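You operate a simulated robot arm through the tools that you are given. There is no shell and no other tool.

The job below is to be done with a simulated robot arm. You get a single attempt, and the scene is never put back.

## Task
Move the grey block off steel panel two into the hinges drawer, then prime a patch of that panel.
Fine: yellow pad from the white tray; pad put back, drawer shut, no hand on the wet coat; the other panel stays bare. Hands unhurt; nothing dropped, spilt, damaged or left on. Set down upright: grey block. A coat counts when it lies all over at full strength: go over it till it gets no stronger.
Where things are to end (x, y in the base frame): grey block within 0.06 m of [0.69, -0.93].

Only the result counts: the job must be done as asked and must still hold three seconds after the hand-in. Knocking over, shifting, dropping, spilling or breaking anything else fails it.

## Robot
A 7-joint arm with a two-finger parallel gripper, fixed in place. Base frame: the origin is at the foot of the arm, x ahead of it, y to its left, z up; the work surface is at about z = 0.8. Units: m, degrees, N and s.
Its first joint turns from -149.0 to 149.0 degrees. Payload 3.5 kg.
The tool frame sits at the grasp point between the pads (the TCP): z along the fingers, y along the line on which they close. The tips reach 0.023 m beyond it. The gripper opens to 0.094 m. The fingers are 0.038 m wide and 0.01 m thick; the gripper's body (0.054 by 0.096 m) begins 0.039 m behind the TCP.
Orientation is that of the tool frame in the base frame, as [roll, pitch, yaw] about the fixed x, y, z axes, in that order (R = Rz(yaw) Ry(pitch) Rx(roll)). With the fingers straight down and closing along the base's y, the tool's x points along the base's -x, its y along +y and its z along -z.

## Interface
- The arm moves only by the tool step_arm. Its argument "commands" is a list of rows, each a list of 2 entries, a list of its own where there are three numbers: the shift along the tool's x, y, z in units of 400 mm (1.0 is 400 mm), then the turn, a rotation vector about the tool's x, y, z in units of 120 degrees (1.0 is 120 degrees). In form: [[[x, y, z], [wx, wy, wz]], ...]. A call has 1 to 20 rows; each row is the pose to reach, as a shift and turn from the pose commanded when the call began, along the tool's axes at that moment. "claw" is the opening in per cent of the stroke, from 0 (shut) to 100 (fully open), set as the call begins (left out, the last holds). A call with a number of a shift or a turn outside -1 to 1 is refused whole. A row lasts 0.2 s, in which the tool goes at most 0.05 m and 8.6 degrees; a call with a longer step from one row to the next is refused whole, and so is a gripper value outside its range. A pose out of reach is approached as far as the arm can. The call stops where the force on the tool passes 40 N (or 10 N more than at its start, if that is more) or the arm is blocked; 0.2 s more then pass. The fingers move at their own pace (about 0.153 m/s each) and stop on an object; they squeeze with about 34 N. The grip force told is the motor's: it shows also when the fingers shut on nothing. Time passes only in rows, and 0.2 s behind the last, so rows that repeat a pose let the fingers close. The reply holds the time, the measured pose of the TCP, the force on the tool along the base axes, the opening and the grip force, in the units named above and with some noise, with the torque about the TCP (base axes, N m) and any sound that the robot's microphone picked up.
- Cameras (640 x 400 px; columns grow to the right, rows downward): "scene" is fixed at [0.4015, 0.6499, 1.5552]; the picture's right is [-1.00, -0.09, 0.00], its down [-0.03, 0.36, -0.93] and it looks along [0.09, -0.93, -0.36] (base axes); focal length 323 px, centre (320, 200). "wrist" rides on the gripper at [0.086, 0.016, -0.075] in the tool frame; the picture's right is [-0.18, 0.98, 0.00], its down [-0.58, -0.11, -0.81] and it looks along [-0.79, -0.15, 0.59] (tool axes); focal length 243 px, centre (320, 200). There is no depth. A picture from a camera that has moved, and an enlarged one, comes with that camera's place and axes in the base frame and with its lens.
- capture(camera): a new picture of that camera. The clock stands still meanwhile.
- close_up(camera, box): a new picture of the part [left, top, right, bottom] of that camera's present view, enlarged. The clock stands still meanwhile.
- sign_off(): hands the job in; it is judged then, once.

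Nothing tells you positions but the pictures and the camera data. Unless the task says otherwise, let go and move clear before handing in.

The tools are called by a JSON object that holds its "method" and its "body". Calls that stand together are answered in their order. step_arm: Moves the arm, as the interface text tells. Its arguments: {"type":"object","properties":{"commands":{"type":"array"},"claw":{"type":"number"}},"required":["commands"]} The other tools are called the same way: capture (camera) takes a picture; close_up (camera, box) takes an enlarged picture of a part of a camera's view; sign_off () hands the job in.

At the start:

```text
time: 0.0
tcp_pos: [0.2227, -1.0754, 1.143]
orientation: [-179.9, 0.0, -180.0]
contact_force: [-0.4, -0.6, 0.6]
wrist_torque: [0.02, 0.02, -0.02]
gripper_width: 0.0942
gripper_force: 0.1
```

scene: 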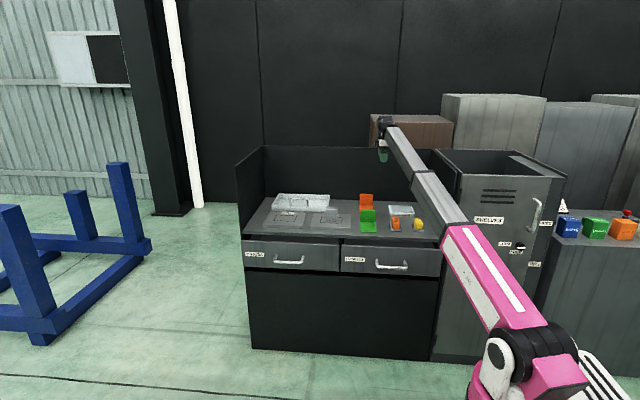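
wrist: 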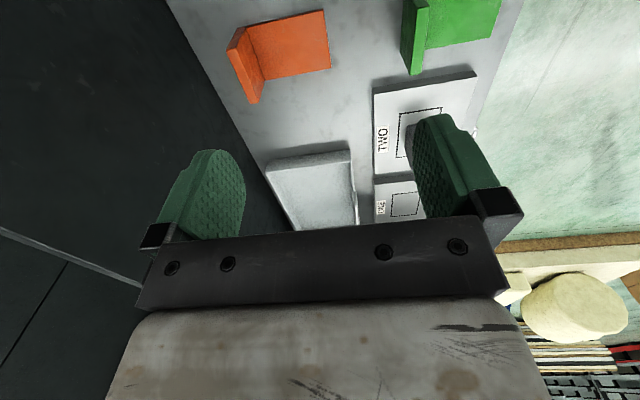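

I see a workbench with two drawers, panels marked ONE and TWO, a tray, and green/orange stands; I need more detail before moving. I'll take enlarged views first.

{"method": "close_up", "body": {"camera": "scene", "box": [230, 170, 450, 290]}}

{"method": "close_up", "body": {"camera": "scene", "box": [340, 180, 440, 240]}}

{"method": "close_up", "body": {"camera": "scene", "box": [240, 180, 360, 250]}}

{"method": "close_up", "body": {"camera": "scene", "box": [430, 140, 640, 270]}}

{"method": "close_up", "body": {"camera": "wrist", "box": [200, 0, 520, 240]}}

```text
2.91 times, centred on (340, 230) of scene
camera zoom: at [0.4015, 0.6499, 1.5552], right [-1.0, -0.09, 0.0], down [-0.03, 0.36, -0.93], along [0.09, -0.93, -0.36], focal length 941 px, centre (262, 113)
```

zoom: 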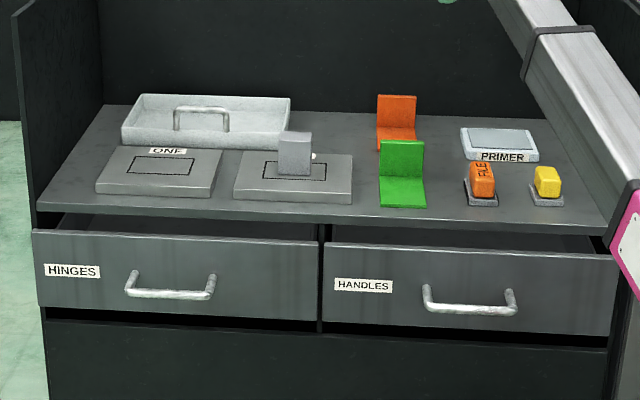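

```text
6.40 times, centred on (390, 210) of scene
camera zoom: at [0.4015, 0.6499, 1.5552], right [-1.0, -0.09, 0.0], down [-0.03, 0.36, -0.93], along [0.09, -0.93, -0.36], focal length 2070 px, centre (-128, 136)
```

zoom: 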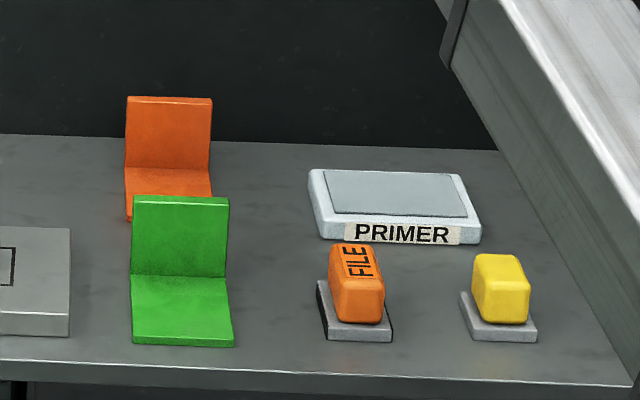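

```text
5.33 times, centred on (300, 215) of scene
camera zoom: at [0.4015, 0.6499, 1.5552], right [-1.0, -0.09, 0.0], down [-0.03, 0.36, -0.93], along [0.09, -0.93, -0.36], focal length 1725 px, centre (427, 120)
```

zoom: 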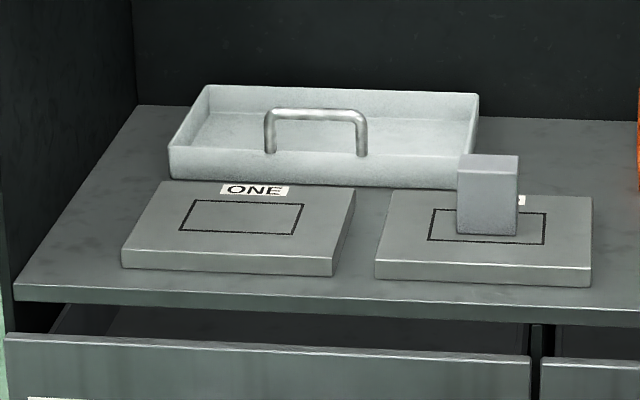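

```text
3.05 times, centred on (535, 205) of scene
camera zoom: at [0.4015, 0.6499, 1.5552], right [-1.0, -0.09, 0.0], down [-0.03, 0.36, -0.93], along [0.09, -0.93, -0.36], focal length 986 px, centre (-335, 185)
```

zoom: 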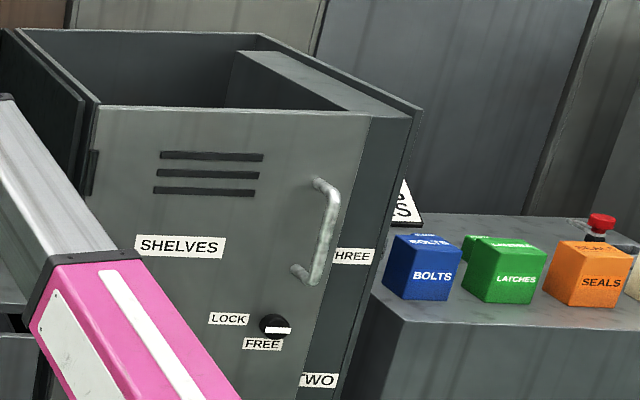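

```text
1.67 times, centred on (360, 120) of wrist
camera zoom: at [0.1366, -1.0578, 1.2179], right [0.18, 0.98, 0.0], down [0.58, -0.11, 0.81], along [0.79, -0.15, -0.59], focal length 404 px, centre (253, 333)
```

zoom: 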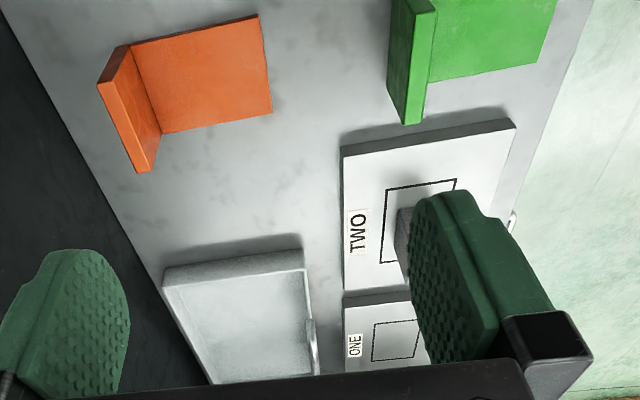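

The bench holds panels ONE and TWO (grey block standing on the outlined patch of TWO at about (0.49, -0.96)), a PRIMER tray near (0.09, -1.14), a yellow pad on a stand near (0.03, -0.92), an orange FILE pad, two brackets, and the HINGES drawer with its handle near (0.69, -0.73, 0.68). First I move the arm back, high and clear, and look at the drawer front.

{"method": "step_arm", "body": {"commands": [[[-0.05, 0.075, 0], [0, 0, 0]], [[-0.1, 0.15, 0], [0, 0, 0]], [[-0.15, 0.225, 0], [0, 0, 0]], [[-0.2, 0.3, 0], [0, 0, 0]], [[-0.25, 0.375, 0], [0, 0, 0]], [[-0.3, 0.45, 0], [0, 0, 0]], [[-0.35, 0.525, 0], [0, 0, 0]], [[-0.4, 0.6, 0], [0, 0, 0]], [[-0.45, 0.675, 0], [0, 0, 0]], [[-0.5, 0.75, 0], [0, 0, 0]], [[-0.55, 0.825, 0], [0, 0, 0]], [[-0.6, 0.9, 0], [0, 0, 0]]]}}

```text
time: 2.6
tcp_pos: [0.4623, -0.7144, 1.1427]
orientation: [180.0, -0.1, 179.9]
contact_force: [0.4, -0.4, 0.5]
wrist_torque: [0.0, -0.03, 0.03]
gripper_width: 0.0941
gripper_force: 0.1
```

The tool is now over the front of the bench, clear of everything. Next I turn it to point at the drawers (horizontal, along -y) and lower it in front of the bench to see the handle.

{"method": "step_arm", "body": {"commands": [[[-0.03, 0.05, 0.05], [0.068, 0, 0]], [[-0.06, 0.1, 0.1], [0.136, 0, 0]], [[-0.1, 0.15, 0.16], [0.204, 0, 0]], [[-0.13, 0.2, 0.22], [0.272, 0, 0]], [[-0.16, 0.25, 0.27], [0.34, 0, 0]], [[-0.19, 0.3, 0.33], [0.408, 0, 0]], [[-0.22, 0.35, 0.38], [0.476, 0, 0]], [[-0.26, 0.4, 0.44], [0.544, 0, 0]], [[-0.29, 0.45, 0.5], [0.612, 0, 0]], [[-0.32, 0.49, 0.55], [0.68, 0, 0]], [[-0.35, 0.525, 0.6], [0.75, 0, 0]]]}}

{"method": "capture", "body": {"camera": "wrist"}}

{"method": "capture", "body": {"camera": "scene"}}

```text
time: 5.0
tcp_pos: [0.602, -0.504, 0.9048]
orientation: [-89.9, 0.0, 179.9]
contact_force: [0.2, 0.4, 0.9]
wrist_torque: [0.01, 0.02, 0.03]
gripper_width: 0.0941
gripper_force: 0.0
```

```text
taken
camera wrist: at [0.5172, -0.4287, 0.8873], right [0.18, 0.0, -0.98], down [0.58, 0.81, 0.11], along [0.79, -0.59, 0.15], focal length 243 px, centre (320, 200)
```

wrist: 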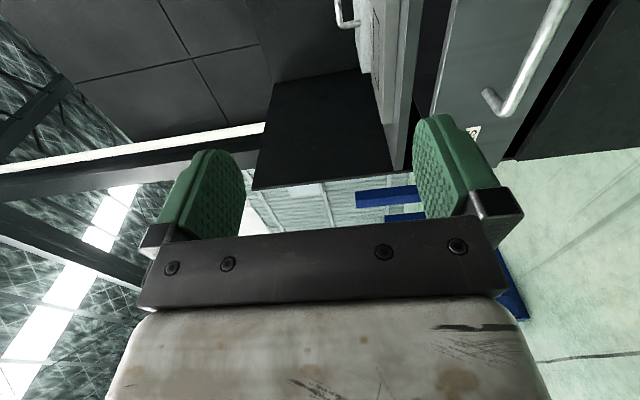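

```text
taken
```

scene: 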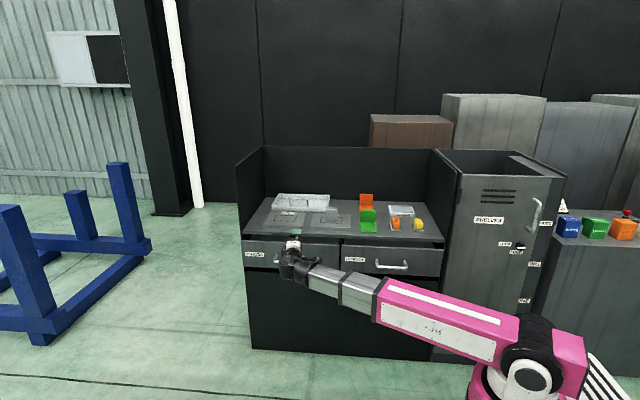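

The tool points at the bench front and the handle of the HINGES drawer is visible at the upper right of the wrist view. I'll enlarge it to measure the bar and its standoff.

{"method": "close_up", "body": {"camera": "wrist", "box": [400, 0, 640, 150]}}

{"method": "close_up", "body": {"camera": "scene", "box": [235, 225, 355, 300]}}

```text
2.67 times, centred on (520, 75) of wrist
camera zoom: at [0.5172, -0.4287, 0.8873], right [0.18, 0.0, -0.98], down [0.58, 0.81, 0.11], along [0.79, -0.59, 0.15], focal length 647 px, centre (-213, 533)
```

zoom: 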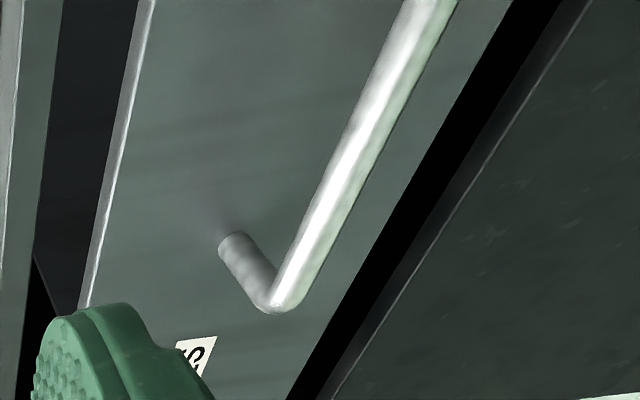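

```text
5.33 times, centred on (295, 262) of scene
camera zoom: at [0.4015, 0.6499, 1.5552], right [-1.0, -0.09, 0.0], down [-0.03, 0.36, -0.93], along [0.09, -0.93, -0.36], focal length 1725 px, centre (453, -133)
```

zoom: 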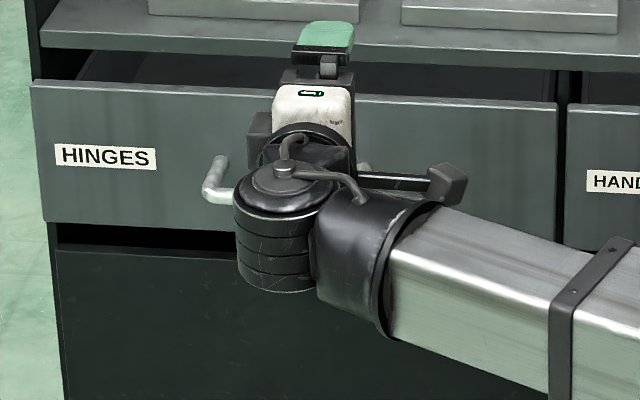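

The handle bar runs along x at about x 0.61–0.76, y ≈ -0.728, z ≈ 0.675, standing ~5 cm off the drawer face. I'll lower the open gripper to a point just in front of its middle.

{"method": "step_arm", "body": {"commands": [[[-0.03, 0.08, 0.03], [0, 0, 0]], [[-0.06, 0.16, 0.06], [0, 0, 0]], [[-0.09, 0.24, 0.1], [0, 0, 0]], [[-0.12, 0.32, 0.14], [0, 0, 0]], [[-0.15, 0.4, 0.18], [0, 0, 0]], [[-0.18, 0.48, 0.22], [0, 0, 0]], [[-0.2, 0.54, 0.26], [0, 0, 0]], [[-0.215, 0.575, 0.3], [0, 0, 0]]]}}

{"method": "capture", "body": {"camera": "wrist"}}

{"method": "capture", "body": {"camera": "scene"}}

```text
time: 6.8
tcp_pos: [0.6893, -0.6256, 0.6736]
orientation: [-90.1, 0.0, 180.0]
contact_force: [0.9, -0.1, 0.6]
wrist_torque: [-0.02, -0.03, 0.0]
gripper_width: 0.094
gripper_force: 0.1
```

```text
taken
camera wrist: at [0.6038, -0.5497, 0.6569], right [0.18, 0.0, -0.98], down [0.58, 0.81, 0.11], along [0.79, -0.59, 0.15], focal length 243 px, centre (320, 200)
```

wrist: 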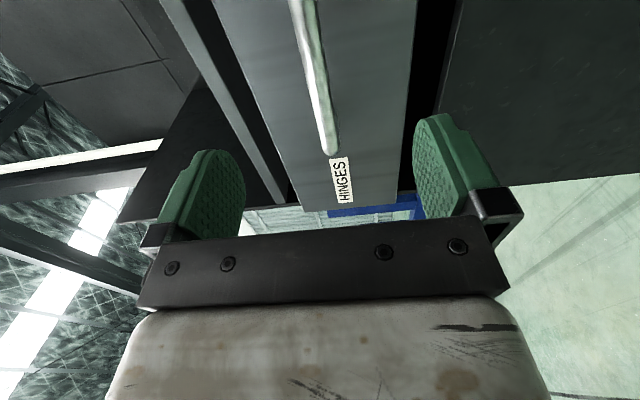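

```text
taken
```

scene: 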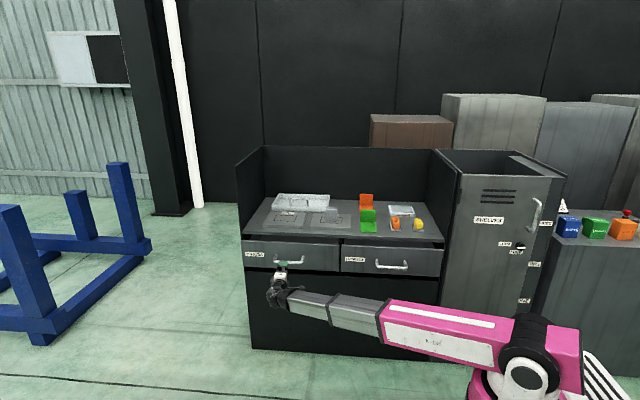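

The bar (y ≈ -0.725, z ≈ 0.676) is centred between the fingers. I advance 10 cm so it lies between the pads, then close.

{"method": "step_arm", "body": {"commands": [[[0, -0.002, 0.06], [0, 0, 0]], [[0, -0.003, 0.12], [0, 0, 0]], [[0, -0.004, 0.18], [0, 0, 0]], [[0, -0.005, 0.22], [0, 0, 0]], [[0, -0.005, 0.245], [0, 0, 0]]]}}

{"method": "capture", "body": {"camera": "wrist"}}

```text
time: 8.0
tcp_pos: [0.6887, -0.7224, 0.6767]
orientation: [-90.0, -0.1, -180.0]
contact_force: [-0.6, 0.0, 0.8]
wrist_torque: [0.0, -0.01, 0.0]
gripper_width: 0.094
gripper_force: 0.1
```

```text
taken
camera wrist: at [0.6031, -0.6481, 0.6593], right [0.18, 0.0, -0.98], down [0.58, 0.81, 0.11], along [0.79, -0.59, 0.15], focal length 243 px, centre (320, 200)
```

wrist: 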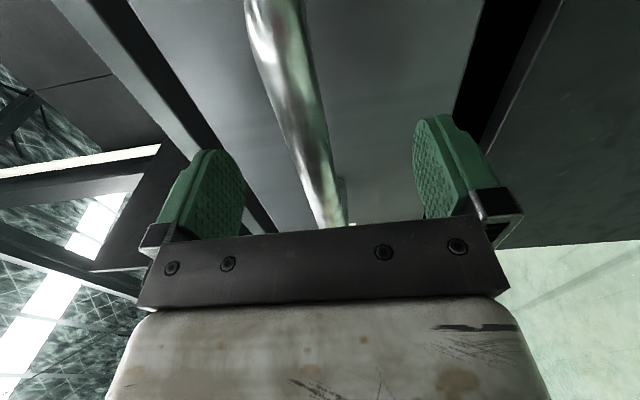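

The bar lies between the finger pads, roughly midway. I close the gripper on it.

{"method": "step_arm", "body": {"commands": [[[0, 0, 0], [0, 0, 0]], [[0, 0, 0], [0, 0, 0]], [[0, 0, 0], [0, 0, 0]], [[0, 0, 0], [0, 0, 0]]], "claw": 0}}

{"method": "capture", "body": {"camera": "wrist"}}

```text
time: 9.0
tcp_pos: [0.6886, -0.7233, 0.6743]
orientation: [-90.1, 0.0, 180.0]
contact_force: [-1.4, 0.3, -9.3]
wrist_torque: [-0.04, 0.02, 0.35]
gripper_width: 0.0159
gripper_force: 45.4
```

```text
taken
camera wrist: at [0.603, -0.6479, 0.6586], right [0.18, 0.0, -0.98], down [0.58, 0.81, 0.11], along [0.79, -0.59, 0.15], focal length 243 px, centre (320, 200)
```

wrist: 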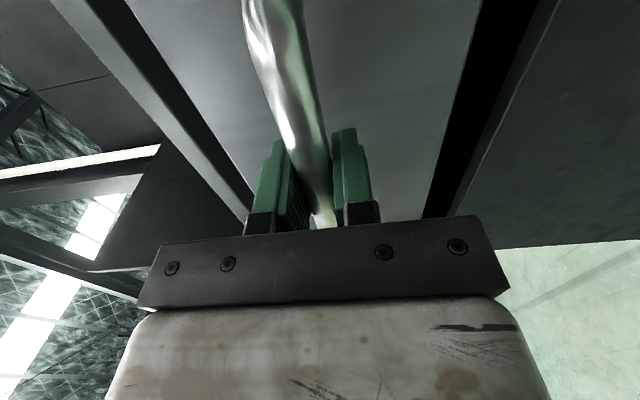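

The gripper holds the bar (0.016 m wide). Now I pull the drawer straight toward +y in small steps.

{"method": "step_arm", "body": {"commands": [[[0, 0.006, -0.03], [0, 0, 0]], [[0, 0.006, -0.07], [0, 0, 0]], [[0, 0.006, -0.12], [0, 0, 0]], [[0, 0.006, -0.17], [0, 0, 0]], [[0, 0.006, -0.22], [0, 0, 0]], [[0, 0.006, -0.27], [0, 0, 0]], [[0, 0.006, -0.32], [0, 0, 0]], [[0, 0.006, -0.37], [0, 0, 0]], [[0, 0.006, -0.42], [0, 0, 0]], [[0, 0.006, -0.47], [0, 0, 0]], [[0, 0.006, -0.5], [0, 0, 0]]]}}

{"method": "capture", "body": {"camera": "scene"}}

```text
time: 11.4
tcp_pos: [0.6886, -0.5238, 0.6754]
orientation: [-89.9, 0.0, -179.9]
contact_force: [2.6, -2.0, 28.1]
wrist_torque: [0.07, -0.02, -1.02]
gripper_width: 0.0159
gripper_force: 45.2
```

```text
taken
```

scene: 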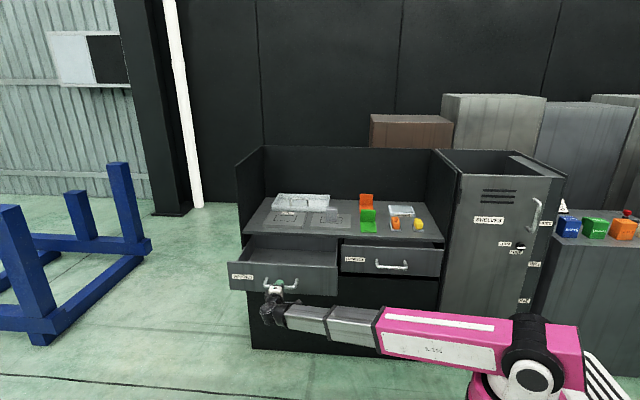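

The drawer has slid open 0.20 m; there is some vertical strain, which I relieve while pulling a bit further.

{"method": "step_arm", "body": {"commands": [[[0, -0.0045, 0], [0, 0, 0]], [[0, -0.0045, -0.03], [0, 0, 0]], [[0, -0.0045, -0.06], [0, 0, 0]], [[0, -0.0045, -0.09], [0, 0, 0]], [[0, -0.0045, -0.12], [0, 0, 0]], [[0, -0.0045, -0.15], [0, 0, 0]], [[0, -0.0045, -0.18], [0, 0, 0]], [[0, -0.0045, -0.2], [0, 0, 0]]]}}

{"method": "capture", "body": {"camera": "scene"}}

{"method": "close_up", "body": {"camera": "scene", "box": [210, 200, 370, 300]}}

```text
time: 13.2
tcp_pos: [0.6883, -0.4436, 0.6753]
orientation: [-90.0, 0.0, 179.9]
contact_force: [-0.9, -1.5, 5.2]
wrist_torque: [-0.01, 0.04, 0.81]
gripper_width: 0.0154
gripper_force: 45.2
```

```text
taken
```

scene: 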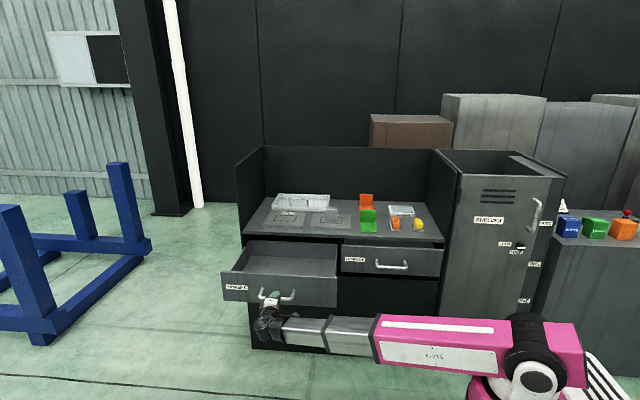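

```text
4.00 times, centred on (290, 250) of scene
camera zoom: at [0.4015, 0.6499, 1.5552], right [-1.0, -0.09, 0.0], down [-0.03, 0.36, -0.93], along [0.09, -0.93, -0.36], focal length 1294 px, centre (440, 0)
```

zoom: 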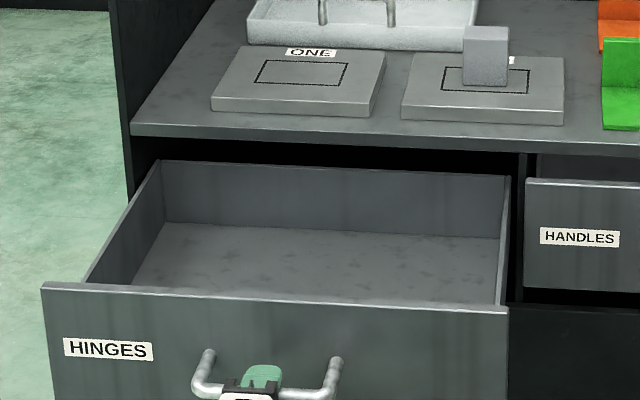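

The drawer is open by 0.28 m and empty, so the block must go to about (0.69, -0.65) now to end at (0.69, -0.93) once shut. I release the handle and back straight off.

{"method": "step_arm", "body": {"commands": [[[0, 0, 0], [0, 0, 0]], [[0, 0, 0], [0, 0, 0]], [[0, 0, 0], [0, 0, 0]], [[0, 0, -0.05], [0, 0, 0]], [[0, 0, -0.12], [0, 0, 0]], [[0, 0, -0.2], [0, 0, 0]], [[0, 0, -0.25], [0, 0, 0]]], "claw": 100}}

{"method": "close_up", "body": {"camera": "scene", "box": [210, 200, 370, 300]}}

```text
time: 14.8
tcp_pos: [0.6884, -0.3434, 0.6746]
orientation: [-90.0, 0.0, 179.9]
contact_force: [0.6, -0.3, 0.2]
wrist_torque: [0.01, 0.01, 0.03]
gripper_width: 0.0938
gripper_force: 0.0
```

```text
4.00 times, centred on (290, 250) of scene
camera zoom: at [0.4015, 0.6499, 1.5552], right [-1.0, -0.09, 0.0], down [-0.03, 0.36, -0.93], along [0.09, -0.93, -0.36], focal length 1294 px, centre (440, 0)
```

zoom: 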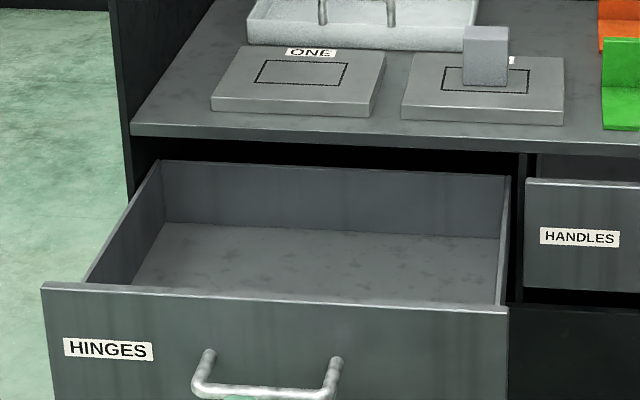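

The drawer stays open and the handle is free. Now I raise the tool and turn it to point straight down again, heading toward the panel.

{"method": "step_arm", "body": {"commands": [[[0, -0.09, 0], [-0.068, 0, 0]], [[0, -0.18, 0], [-0.136, 0, 0]], [[0, -0.27, 0], [-0.204, 0, 0]], [[0, -0.36, 0], [-0.272, 0, 0]], [[0.05, -0.45, 0.06], [-0.34, 0, 0]], [[0.1, -0.54, 0.12], [-0.408, 0, 0]], [[0.15, -0.63, 0.18], [-0.476, 0, 0]], [[0.2, -0.72, 0.24], [-0.544, 0, 0]], [[0.25, -0.81, 0.3], [-0.612, 0, 0]], [[0.3, -0.9, 0.36], [-0.68, 0, 0]], [[0.35, -0.99, 0.42], [-0.75, 0, 0]]]}}

{"method": "capture", "body": {"camera": "wrist"}}

```text
time: 17.2
tcp_pos: [0.5484, -0.5116, 1.0714]
orientation: [179.9, 0.1, 179.9]
contact_force: [0.0, 0.6, 0.2]
wrist_torque: [0.0, 0.02, -0.01]
gripper_width: 0.0938
gripper_force: 0.0
```

```text
taken
camera wrist: at [0.4628, -0.4937, 1.1458], right [0.18, 0.98, 0.0], down [0.58, -0.11, 0.81], along [0.79, -0.15, -0.59], focal length 243 px, centre (320, 200)
```

wrist: 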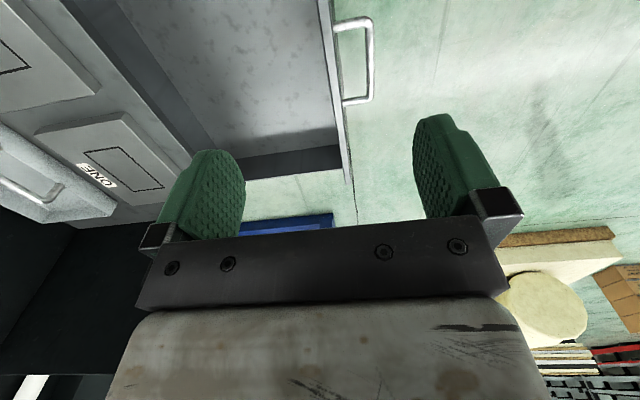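

The tool is pointing down again, in front of the bench. I move over the bench to where the wrist camera can see the block on panel TWO.

{"method": "step_arm", "body": {"commands": [[[0.02, -0.1, 0], [0, 0, 0]], [[0.05, -0.2, 0], [0, 0, 0]], [[0.08, -0.3, 0], [0, 0, 0]], [[0.11, -0.4, 0], [0, 0, 0]], [[0.15, -0.5, 0], [0, 0, 0]], [[0.2, -0.6, 0], [0, 0, 0]], [[0.25, -0.7, 0], [0, 0, 0]], [[0.3, -0.8, 0], [0, 0, 0]], [[0.35, -0.9, 0], [0, 0, 0]]]}}

{"method": "capture", "body": {"camera": "wrist"}}

```text
time: 19.2
tcp_pos: [0.409, -0.8709, 1.0708]
orientation: [-179.9, 0.1, -179.9]
contact_force: [0.1, -0.8, 0.7]
wrist_torque: [-0.01, 0.03, 0.0]
gripper_width: 0.0939
gripper_force: 0.1
```

```text
taken
camera wrist: at [0.3226, -0.8549, 1.1457], right [0.18, 0.98, 0.0], down [0.58, -0.11, 0.81], along [0.79, -0.15, -0.59], focal length 243 px, centre (320, 200)
```

wrist: 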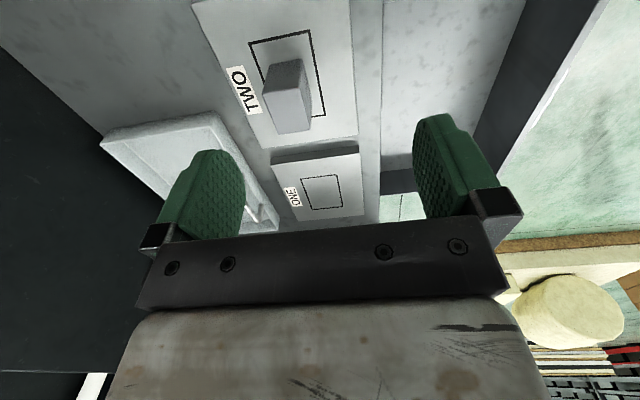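

The grey block is visible standing on the patch of panel TWO. I enlarge this view to measure the block, patch and panel accurately.

{"method": "close_up", "body": {"camera": "wrist", "box": [180, 0, 400, 140]}}

```text
2.86 times, centred on (290, 70) of wrist
camera zoom: at [0.3226, -0.8549, 1.1457], right [0.18, 0.98, 0.0], down [0.58, -0.11, 0.81], along [0.79, -0.15, -0.59], focal length 693 px, centre (406, 571)
```

zoom: 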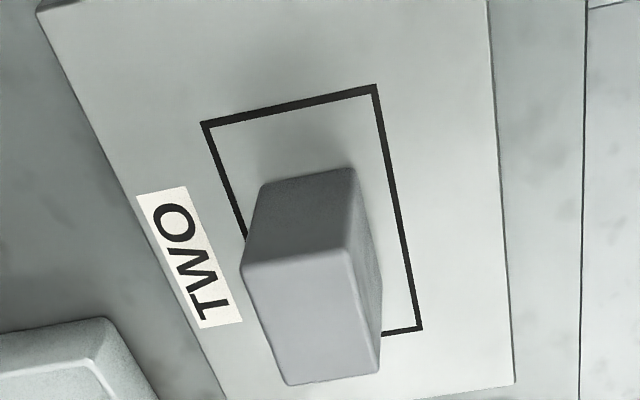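

The block occupies about x 0.459–0.519, y −0.946…−0.904, z 0.818–0.887, centred on the patch (x 0.43–0.546, y −0.964…−0.888). I move above it and descend part way, fingers open either side along y.

{"method": "step_arm", "body": {"commands": [[[-0.07, -0.045, 0], [0, 0, 0]], [[-0.14, -0.09, 0], [0, 0, 0]], [[-0.2, -0.135, 0], [0, 0, 0]], [[-0.2, -0.135, 0.08], [0, 0, 0]], [[-0.2, -0.135, 0.16], [0, 0, 0]], [[-0.2, -0.135, 0.24], [0, 0, 0]], [[-0.2, -0.135, 0.3], [0, 0, 0]]]}}

{"method": "capture", "body": {"camera": "wrist"}}

{"method": "close_up", "body": {"camera": "scene", "box": [230, 170, 450, 290]}}

```text
time: 20.8
tcp_pos: [0.4891, -0.9254, 0.9521]
orientation: [-179.9, 0.0, -180.0]
contact_force: [0.7, -0.8, 1.0]
wrist_torque: [-0.01, 0.01, -0.02]
gripper_width: 0.0943
gripper_force: 0.1
```

```text
taken
camera wrist: at [0.4033, -0.9085, 1.0262], right [0.18, 0.98, 0.0], down [0.58, -0.11, 0.81], along [0.79, -0.15, -0.59], focal length 243 px, centre (320, 200)
```

wrist: 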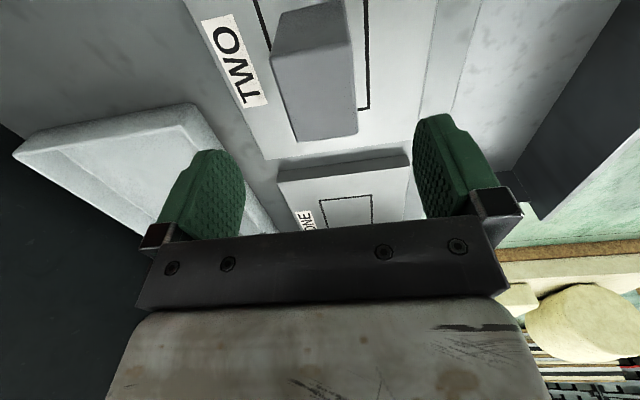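

```text
2.91 times, centred on (340, 230) of scene
camera zoom: at [0.4015, 0.6499, 1.5552], right [-1.0, -0.09, 0.0], down [-0.03, 0.36, -0.93], along [0.09, -0.93, -0.36], focal length 941 px, centre (262, 113)
```

zoom: 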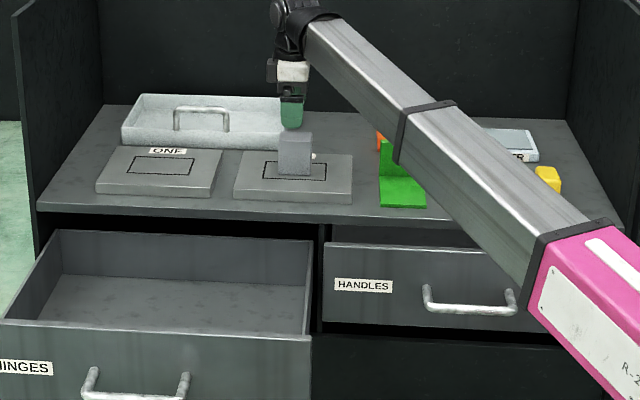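

The fingers straddle the block symmetrically and the pose is reachable. I lower to about z = 0.857 (tips ~1.5 cm above the panel).

{"method": "step_arm", "body": {"commands": [[[0, 0, 0.06], [0, 0, 0]], [[0, 0, 0.12], [0, 0, 0]], [[0, 0, 0.18], [0, 0, 0]], [[0, 0, 0.22], [0, 0, 0]], [[0, 0, 0.237], [0, 0, 0]]]}}

{"method": "capture", "body": {"camera": "wrist"}}

```text
time: 22.0
tcp_pos: [0.4888, -0.9251, 0.8552]
orientation: [179.9, -0.1, -180.0]
contact_force: [0.7, -0.3, 0.3]
wrist_torque: [0.01, 0.01, 0.01]
gripper_width: 0.0942
gripper_force: 0.0
```

```text
taken
camera wrist: at [0.4029, -0.908, 0.9302], right [0.18, 0.98, 0.0], down [0.58, -0.11, 0.81], along [0.79, -0.15, -0.59], focal length 243 px, centre (320, 200)
```

wrist: 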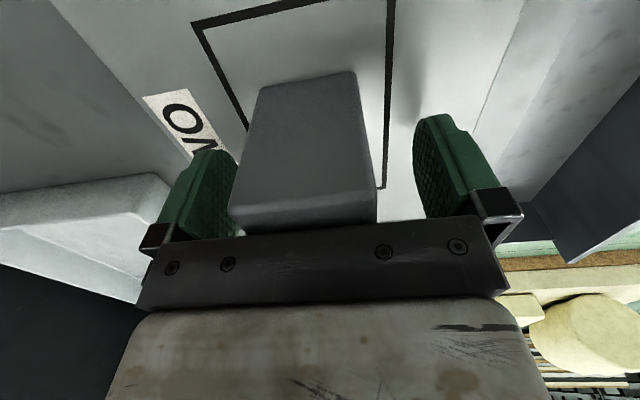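

The block is centred between the fingers (centre y ≈ -0.925). I close on it.

{"method": "step_arm", "body": {"commands": [[[0, 0, 0], [0, 0, 0]], [[0, 0, 0], [0, 0, 0]], [[0, 0, 0], [0, 0, 0]]], "claw": 0}}

```text
time: 22.8
tcp_pos: [0.4871, -0.9251, 0.8555]
orientation: [179.9, -0.1, 180.0]
contact_force: [-0.5, 0.2, 0.4]
wrist_torque: [-0.02, 0.01, 0.0]
gripper_width: 0.0448
gripper_force: 34.1
```

The block is gripped (0.045 m). I lift it straight up.

{"method": "step_arm", "body": {"commands": [[[0, 0, -0.02], [0, 0, 0]], [[0, 0, -0.06], [0, 0, 0]], [[0, 0, -0.12], [0, 0, 0]], [[0, 0, -0.2], [0, 0, 0]], [[0, 0, -0.28], [0, 0, 0]], [[0, 0, -0.36], [0, 0, 0]], [[0, 0, -0.4], [0, 0, 0]]]}}

{"method": "capture", "body": {"camera": "wrist"}}

{"method": "close_up", "body": {"camera": "scene", "box": [230, 150, 450, 290]}}

```text
time: 24.4
tcp_pos: [0.4888, -0.9249, 1.0161]
orientation: [-179.9, 0.1, -180.0]
contact_force: [-0.1, -0.4, -1.2]
wrist_torque: [-0.01, 0.0, -0.01]
gripper_width: 0.0446
gripper_force: 33.8
```

```text
taken
camera wrist: at [0.4027, -0.9085, 1.0914], right [0.18, 0.98, 0.0], down [0.58, -0.11, 0.81], along [0.79, -0.15, -0.59], focal length 243 px, centre (320, 200)
```

wrist: 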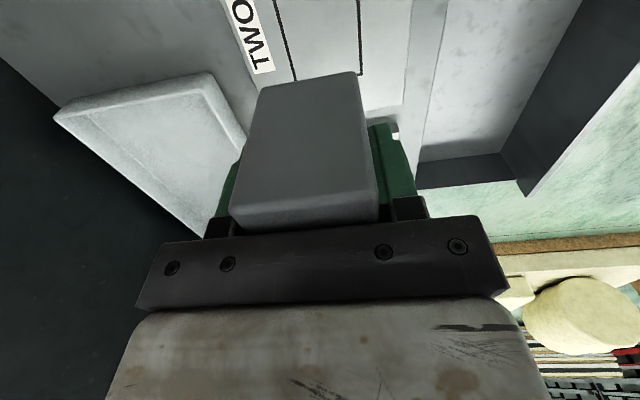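

```text
2.86 times, centred on (340, 220) of scene
camera zoom: at [0.4015, 0.6499, 1.5552], right [-1.0, -0.09, 0.0], down [-0.03, 0.36, -0.93], along [0.09, -0.93, -0.36], focal length 924 px, centre (263, 143)
```

zoom: 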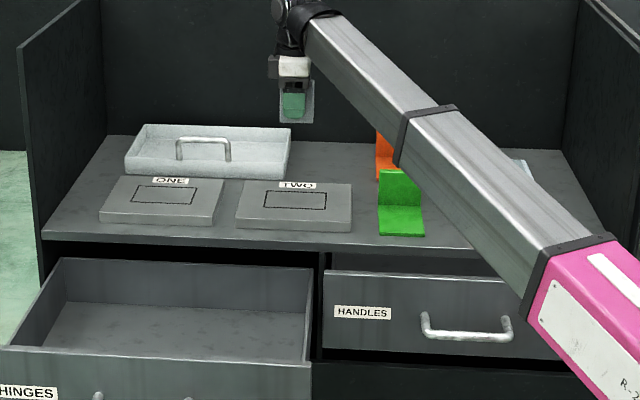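

The block is held upright and the panel is clear. I carry it over the open drawer to (0.69, -0.65).

{"method": "step_arm", "body": {"commands": [[[-0.05, 0.07, 0], [0, 0, 0]], [[-0.1, 0.14, 0], [0, 0, 0]], [[-0.15, 0.21, 0], [0, 0, 0]], [[-0.2, 0.28, 0], [0, 0, 0]], [[-0.25, 0.35, 0], [0, 0, 0]], [[-0.3, 0.42, 0], [0, 0, 0]], [[-0.35, 0.49, 0], [0, 0, 0]], [[-0.4, 0.56, 0], [0, 0, 0]], [[-0.45, 0.63, 0], [0, 0, 0]], [[-0.49, 0.67, 0], [0, 0, 0]], [[-0.503, 0.687, 0], [0, 0, 0]]]}}

{"method": "capture", "body": {"camera": "wrist"}}

{"method": "close_up", "body": {"camera": "scene", "box": [210, 160, 370, 300]}}

```text
time: 26.8
tcp_pos: [0.6904, -0.6504, 1.0154]
orientation: [-179.9, 0.0, 179.9]
contact_force: [-0.2, 0.1, -1.2]
wrist_torque: [-0.05, 0.02, -0.01]
gripper_width: 0.045
gripper_force: 33.9
```

```text
taken
camera wrist: at [0.6048, -0.6329, 1.0905], right [0.19, 0.98, 0.0], down [0.58, -0.11, 0.81], along [0.79, -0.15, -0.59], focal length 243 px, centre (320, 200)
```

wrist: 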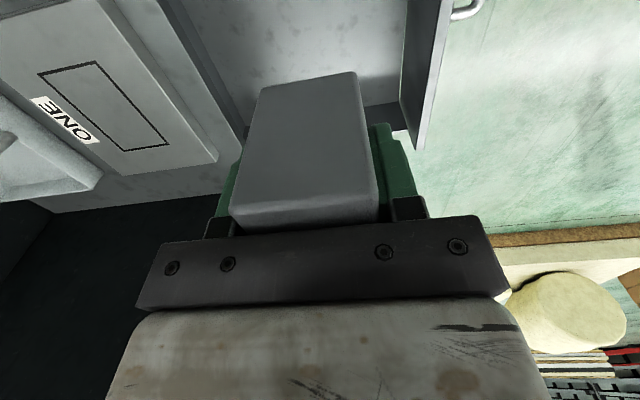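

```text
2.86 times, centred on (290, 230) of scene
camera zoom: at [0.4015, 0.6499, 1.5552], right [-1.0, -0.09, 0.0], down [-0.03, 0.36, -0.93], along [0.09, -0.93, -0.36], focal length 924 px, centre (406, 114)
```

zoom: 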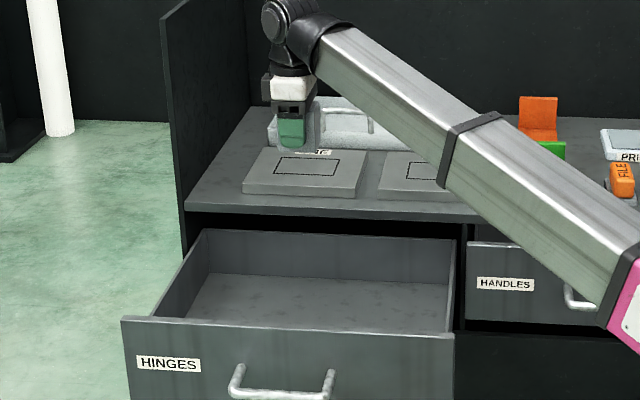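

The block hangs over the drawer. I lower it in stages, first to just above the drawer rim, checking the forearm clearance.

{"method": "step_arm", "body": {"commands": [[[0, 0, 0.08], [0, 0, 0]], [[0, 0, 0.16], [0, 0, 0]], [[0, 0, 0.24], [0, 0, 0]], [[0, 0, 0.32], [0, 0, 0]], [[0, 0, 0.4], [0, 0, 0]], [[0, 0, 0.47], [0, 0, 0]]]}}

{"method": "capture", "body": {"camera": "scene"}}

{"method": "close_up", "body": {"camera": "scene", "box": [210, 160, 370, 300]}}

{"method": "capture", "body": {"camera": "wrist"}}

```text
time: 28.2
tcp_pos: [0.69, -0.651, 0.8273]
orientation: [-180.0, 0.1, 180.0]
contact_force: [1.2, -0.3, -1.9]
wrist_torque: [0.0, 0.0, -0.01]
gripper_width: 0.0448
gripper_force: 33.8
```

```text
taken
```

scene: 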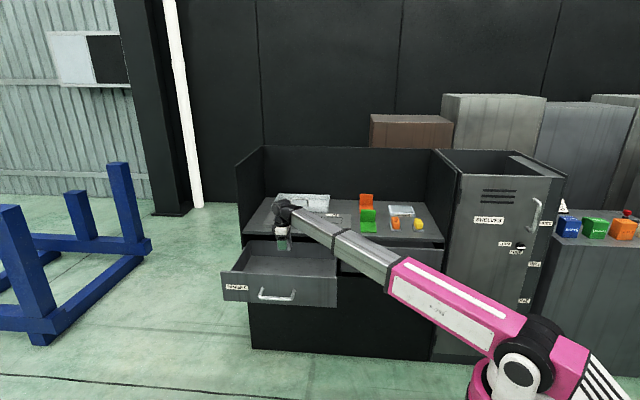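

```text
2.86 times, centred on (290, 230) of scene
camera zoom: at [0.4015, 0.6499, 1.5552], right [-1.0, -0.09, 0.0], down [-0.03, 0.36, -0.93], along [0.09, -0.93, -0.36], focal length 924 px, centre (406, 114)
```

zoom: 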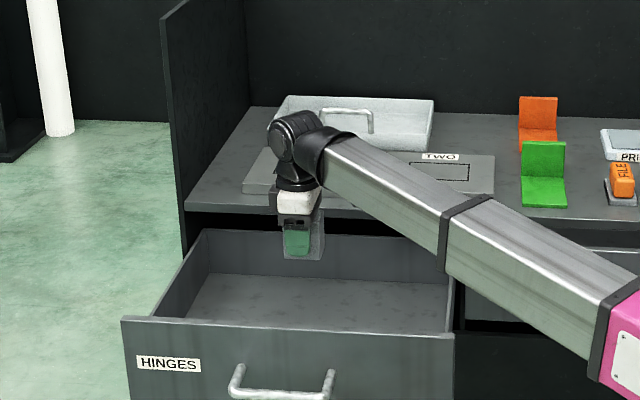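

```text
taken
camera wrist: at [0.6043, -0.6334, 0.9022], right [0.18, 0.98, 0.0], down [0.58, -0.11, 0.81], along [0.79, -0.15, -0.59], focal length 243 px, centre (320, 200)
```

wrist: 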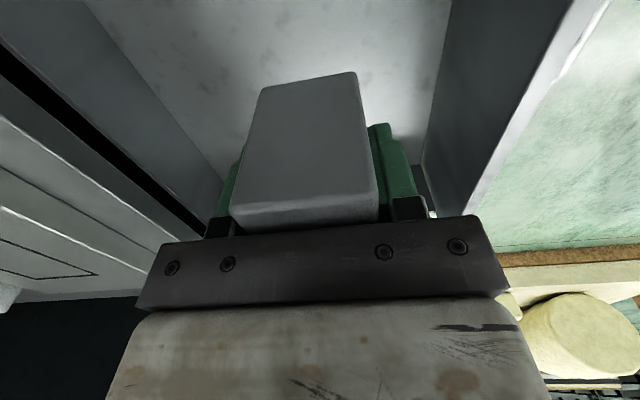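

Clearances look fine: the forearm stays well above the drawer rim. I lower further, then feel for the drawer floor in small steps.

{"method": "step_arm", "body": {"commands": [[[0, 0, 0.06], [0, 0, 0]], [[0, 0, 0.12], [0, 0, 0]], [[0, 0, 0.18], [0, 0, 0]], [[0, 0, 0.22], [0, 0, 0]]]}}

{"method": "close_up", "body": {"camera": "scene", "box": [210, 160, 370, 300]}}

{"method": "capture", "body": {"camera": "wrist"}}

```text
time: 29.2
tcp_pos: [0.6906, -0.6507, 0.741]
orientation: [-179.9, 0.0, -180.0]
contact_force: [0.9, -0.4, -1.6]
wrist_torque: [0.05, 0.0, 0.0]
gripper_width: 0.0447
gripper_force: 33.4
```

```text
2.86 times, centred on (290, 230) of scene
camera zoom: at [0.4015, 0.6499, 1.5552], right [-1.0, -0.09, 0.0], down [-0.03, 0.36, -0.93], along [0.09, -0.93, -0.36], focal length 924 px, centre (406, 114)
```

zoom: 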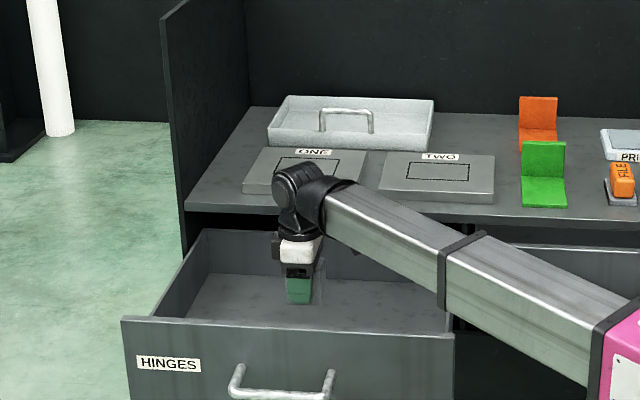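

```text
taken
camera wrist: at [0.6045, -0.6333, 0.8147], right [0.18, 0.98, 0.0], down [0.58, -0.11, 0.81], along [0.79, -0.15, -0.59], focal length 243 px, centre (320, 200)
```

wrist: 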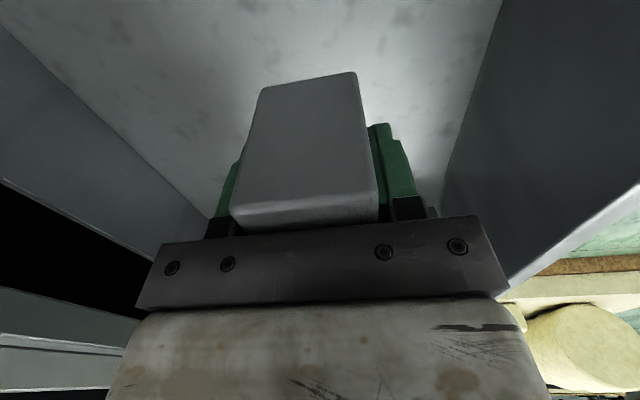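

The block is inside the drawer, still a few centimetres above its floor by my estimate. I continue slowly.

{"method": "step_arm", "body": {"commands": [[[0, 0, 0.015], [0, 0, 0]], [[0, 0, 0.03], [0, 0, 0]], [[0, 0, 0.04], [0, 0, 0]], [[0, 0, 0.05], [0, 0, 0]]]}}

{"method": "close_up", "body": {"camera": "wrist", "box": [200, 40, 440, 240]}}

```text
time: 30.2
tcp_pos: [0.6896, -0.6496, 0.7206]
orientation: [-180.0, -0.1, -180.0]
contact_force: [0.3, -0.1, -1.0]
wrist_torque: [0.02, -0.03, -0.05]
gripper_width: 0.0451
gripper_force: 33.9
```

```text
2.00 times, centred on (320, 140) of wrist
camera zoom: at [0.6045, -0.6335, 0.7945], right [0.18, 0.98, 0.0], down [0.58, -0.11, 0.81], along [0.79, -0.15, -0.59], focal length 485 px, centre (320, 320)
```

zoom: 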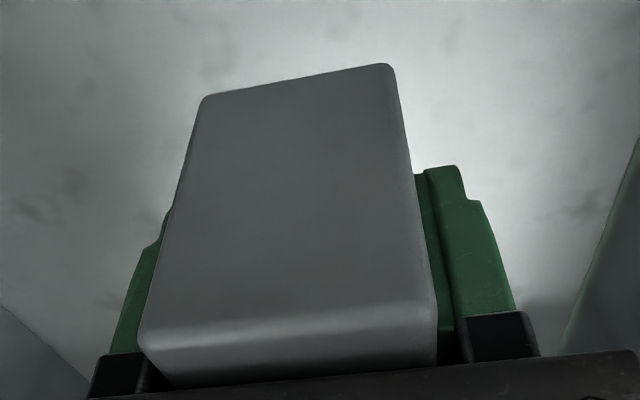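

No contact yet. I keep stepping down 2–3 mm at a time.

{"method": "step_arm", "body": {"commands": [[[0, 0, 0.006], [0, 0, 0]], [[0, 0, 0.012], [0, 0, 0]], [[0, 0, 0.018], [0, 0, 0]]]}}

```text
time: 31.0
tcp_pos: [0.6889, -0.6499, 0.7138]
orientation: [180.0, 0.0, -179.9]
contact_force: [1.1, 0.5, -2.5]
wrist_torque: [-0.01, -0.01, 0.0]
gripper_width: 0.0451
gripper_force: 34.0
```

{"method": "step_arm", "body": {"commands": [[[0, 0, 0.005], [0, 0, 0]], [[0, 0, 0.01], [0, 0, 0]], [[0, 0, 0.015], [0, 0, 0]]]}}

{"method": "close_up", "body": {"camera": "scene", "box": [250, 210, 330, 270]}}

```text
time: 31.8
tcp_pos: [0.6907, -0.6503, 0.7058]
orientation: [-179.9, 0.0, 179.9]
contact_force: [-0.1, -0.5, -2.1]
wrist_torque: [0.03, 0.03, 0.0]
gripper_width: 0.045
gripper_force: 34.4
```

```text
6.67 times, centred on (290, 240) of scene
camera zoom: at [0.4015, 0.6499, 1.5552], right [-1.0, -0.09, 0.0], down [-0.03, 0.36, -0.93], along [0.09, -0.93, -0.36], focal length 2156 px, centre (520, -67)
```

zoom: 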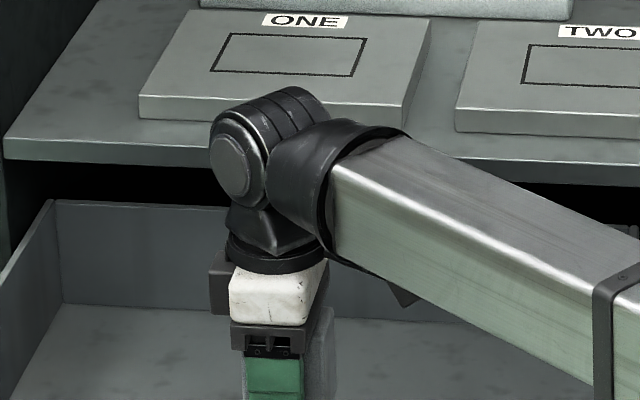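

Still no contact (block bottom near z 0.668). I keep feeling downward.

{"method": "step_arm", "body": {"commands": [[[0, 0, 0.005], [0, 0, 0]], [[0, 0, 0.01], [0, 0, 0]], [[0, 0, 0.015], [0, 0, 0]]]}}

{"method": "capture", "body": {"camera": "wrist"}}

```text
time: 32.6
tcp_pos: [0.6907, -0.6516, 0.701]
orientation: [-180.0, 0.0, -180.0]
contact_force: [0.7, -0.6, -2.4]
wrist_torque: [-0.01, -0.01, 0.0]
gripper_width: 0.0447
gripper_force: 33.9
```

```text
taken
camera wrist: at [0.6045, -0.6335, 0.7752], right [0.18, 0.98, 0.0], down [0.58, -0.11, 0.81], along [0.79, -0.15, -0.59], focal length 243 px, centre (320, 200)
```

wrist: 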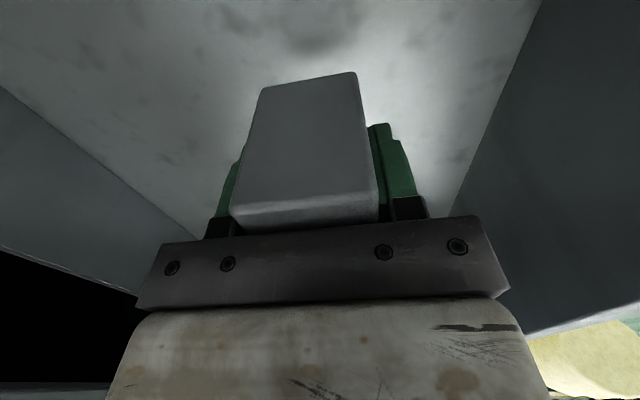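

From the two wrist views the drawer floor appears lower than first estimated (around z 0.60), so I continue down in small steps with force checks.

{"method": "step_arm", "body": {"commands": [[[0, 0, 0.01], [0, 0, 0]], [[0, 0, 0.02], [0, 0, 0]], [[0, 0, 0.03], [0, 0, 0]], [[0, 0, 0.04], [0, 0, 0]]]}}

{"method": "capture", "body": {"camera": "wrist"}}

{"method": "capture", "body": {"camera": "scene"}}

```text
time: 33.6
tcp_pos: [0.6899, -0.6493, 0.6856]
orientation: [-179.9, -0.1, 180.0]
contact_force: [-0.1, 0.2, -1.4]
wrist_torque: [-0.04, -0.02, -0.01]
gripper_width: 0.0446
gripper_force: 34.1
```

```text
taken
camera wrist: at [0.6041, -0.6332, 0.7594], right [0.18, 0.98, 0.0], down [0.58, -0.11, 0.81], along [0.79, -0.15, -0.59], focal length 243 px, centre (320, 200)
```

wrist: 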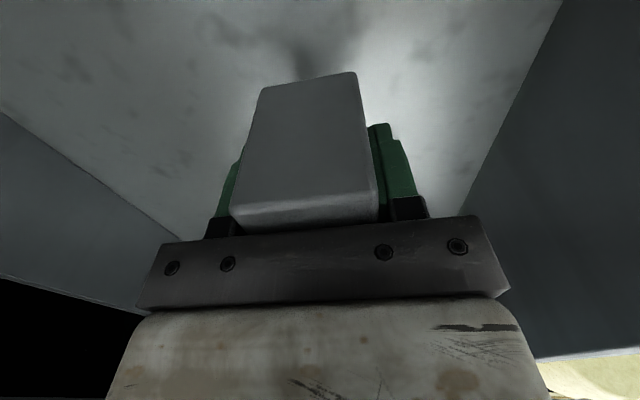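

```text
taken
```

scene: 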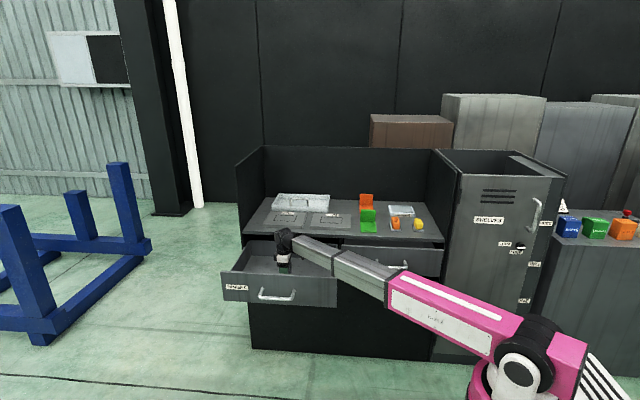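

A contact shadow starts to gather below the block; I estimate the floor at about z 0.61–0.62. Continuing gently.

{"method": "step_arm", "body": {"commands": [[[0, 0, 0.01], [0, 0, 0]], [[0, 0, 0.02], [0, 0, 0]], [[0, 0, 0.03], [0, 0, 0]], [[0, 0, 0.04], [0, 0, 0]]]}}

{"method": "capture", "body": {"camera": "wrist"}}

{"method": "close_up", "body": {"camera": "scene", "box": [210, 200, 430, 340]}}

```text
time: 34.6
tcp_pos: [0.6899, -0.65, 0.6685]
orientation: [-180.0, 0.0, -179.9]
contact_force: [1.0, -0.7, -1.7]
wrist_torque: [-0.03, 0.02, 0.01]
gripper_width: 0.0446
gripper_force: 34.3
```

```text
taken
camera wrist: at [0.6043, -0.6332, 0.7432], right [0.18, 0.98, 0.0], down [0.58, -0.11, 0.81], along [0.79, -0.15, -0.59], focal length 243 px, centre (320, 200)
```

wrist: 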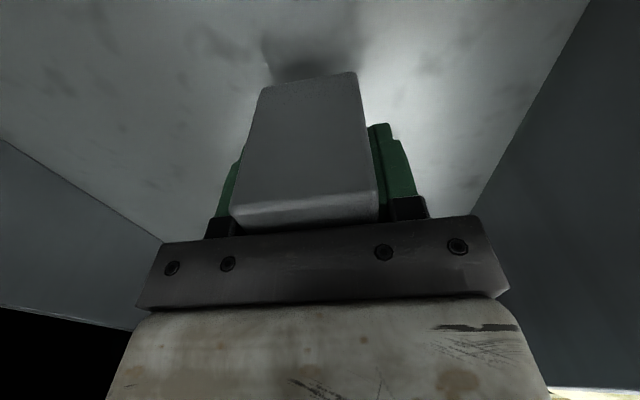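

```text
2.86 times, centred on (320, 270) of scene
camera zoom: at [0.4015, 0.6499, 1.5552], right [-1.0, -0.09, 0.0], down [-0.03, 0.36, -0.93], along [0.09, -0.93, -0.36], focal length 924 px, centre (320, 0)
```

zoom: 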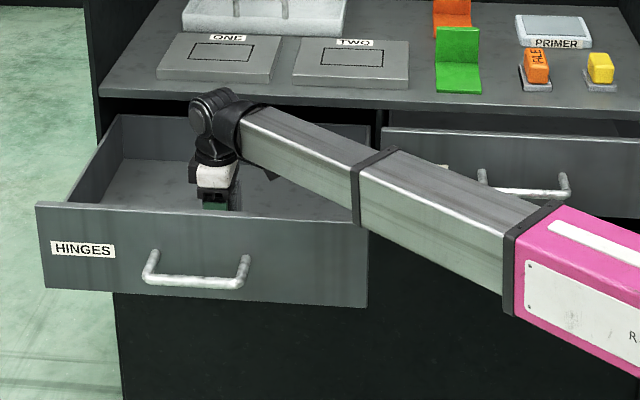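

The shadow almost meets the block's base. Finer steps now.

{"method": "step_arm", "body": {"commands": [[[0, 0, 0.006], [0, 0, 0]], [[0, 0, 0.012], [0, 0, 0]], [[0, 0, 0.018], [0, 0, 0]]]}}

{"method": "close_up", "body": {"camera": "wrist", "box": [200, 0, 440, 150]}}

```text
time: 35.4
tcp_pos: [0.6892, -0.6501, 0.6624]
orientation: [180.0, 0.0, -179.9]
contact_force: [0.2, 0.3, -2.6]
wrist_torque: [0.0, -0.01, -0.01]
gripper_width: 0.0446
gripper_force: 34.1
```

```text
2.67 times, centred on (320, 75) of wrist
camera zoom: at [0.6041, -0.6333, 0.7364], right [0.18, 0.98, 0.0], down [0.58, -0.11, 0.81], along [0.79, -0.15, -0.59], focal length 647 px, centre (320, 533)
```

zoom: 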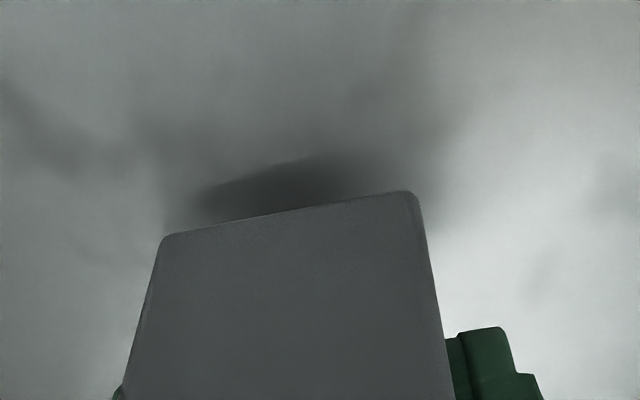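

{"method": "step_arm", "body": {"commands": [[[0, 0, 0.005], [0, 0, 0]], [[0, 0, 0.01], [0, 0, 0]], [[0, 0, 0.015], [0, 0, 0]]]}}

{"method": "close_up", "body": {"camera": "wrist", "box": [200, 0, 440, 150]}}

```text
time: 36.2
tcp_pos: [0.6898, -0.6509, 0.6559]
orientation: [-180.0, 0.0, 179.9]
contact_force: [0.5, -0.3, -1.3]
wrist_torque: [0.01, -0.01, 0.04]
gripper_width: 0.0448
gripper_force: 33.9
```

```text
2.67 times, centred on (320, 75) of wrist
camera zoom: at [0.604, -0.6332, 0.7303], right [0.18, 0.98, 0.0], down [0.58, -0.11, 0.81], along [0.79, -0.15, -0.59], focal length 647 px, centre (320, 533)
```

zoom: 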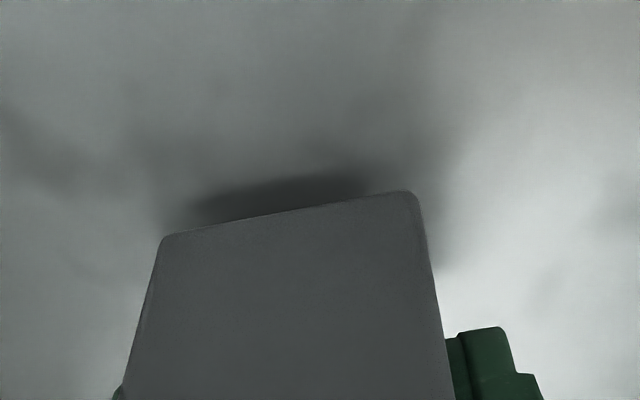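

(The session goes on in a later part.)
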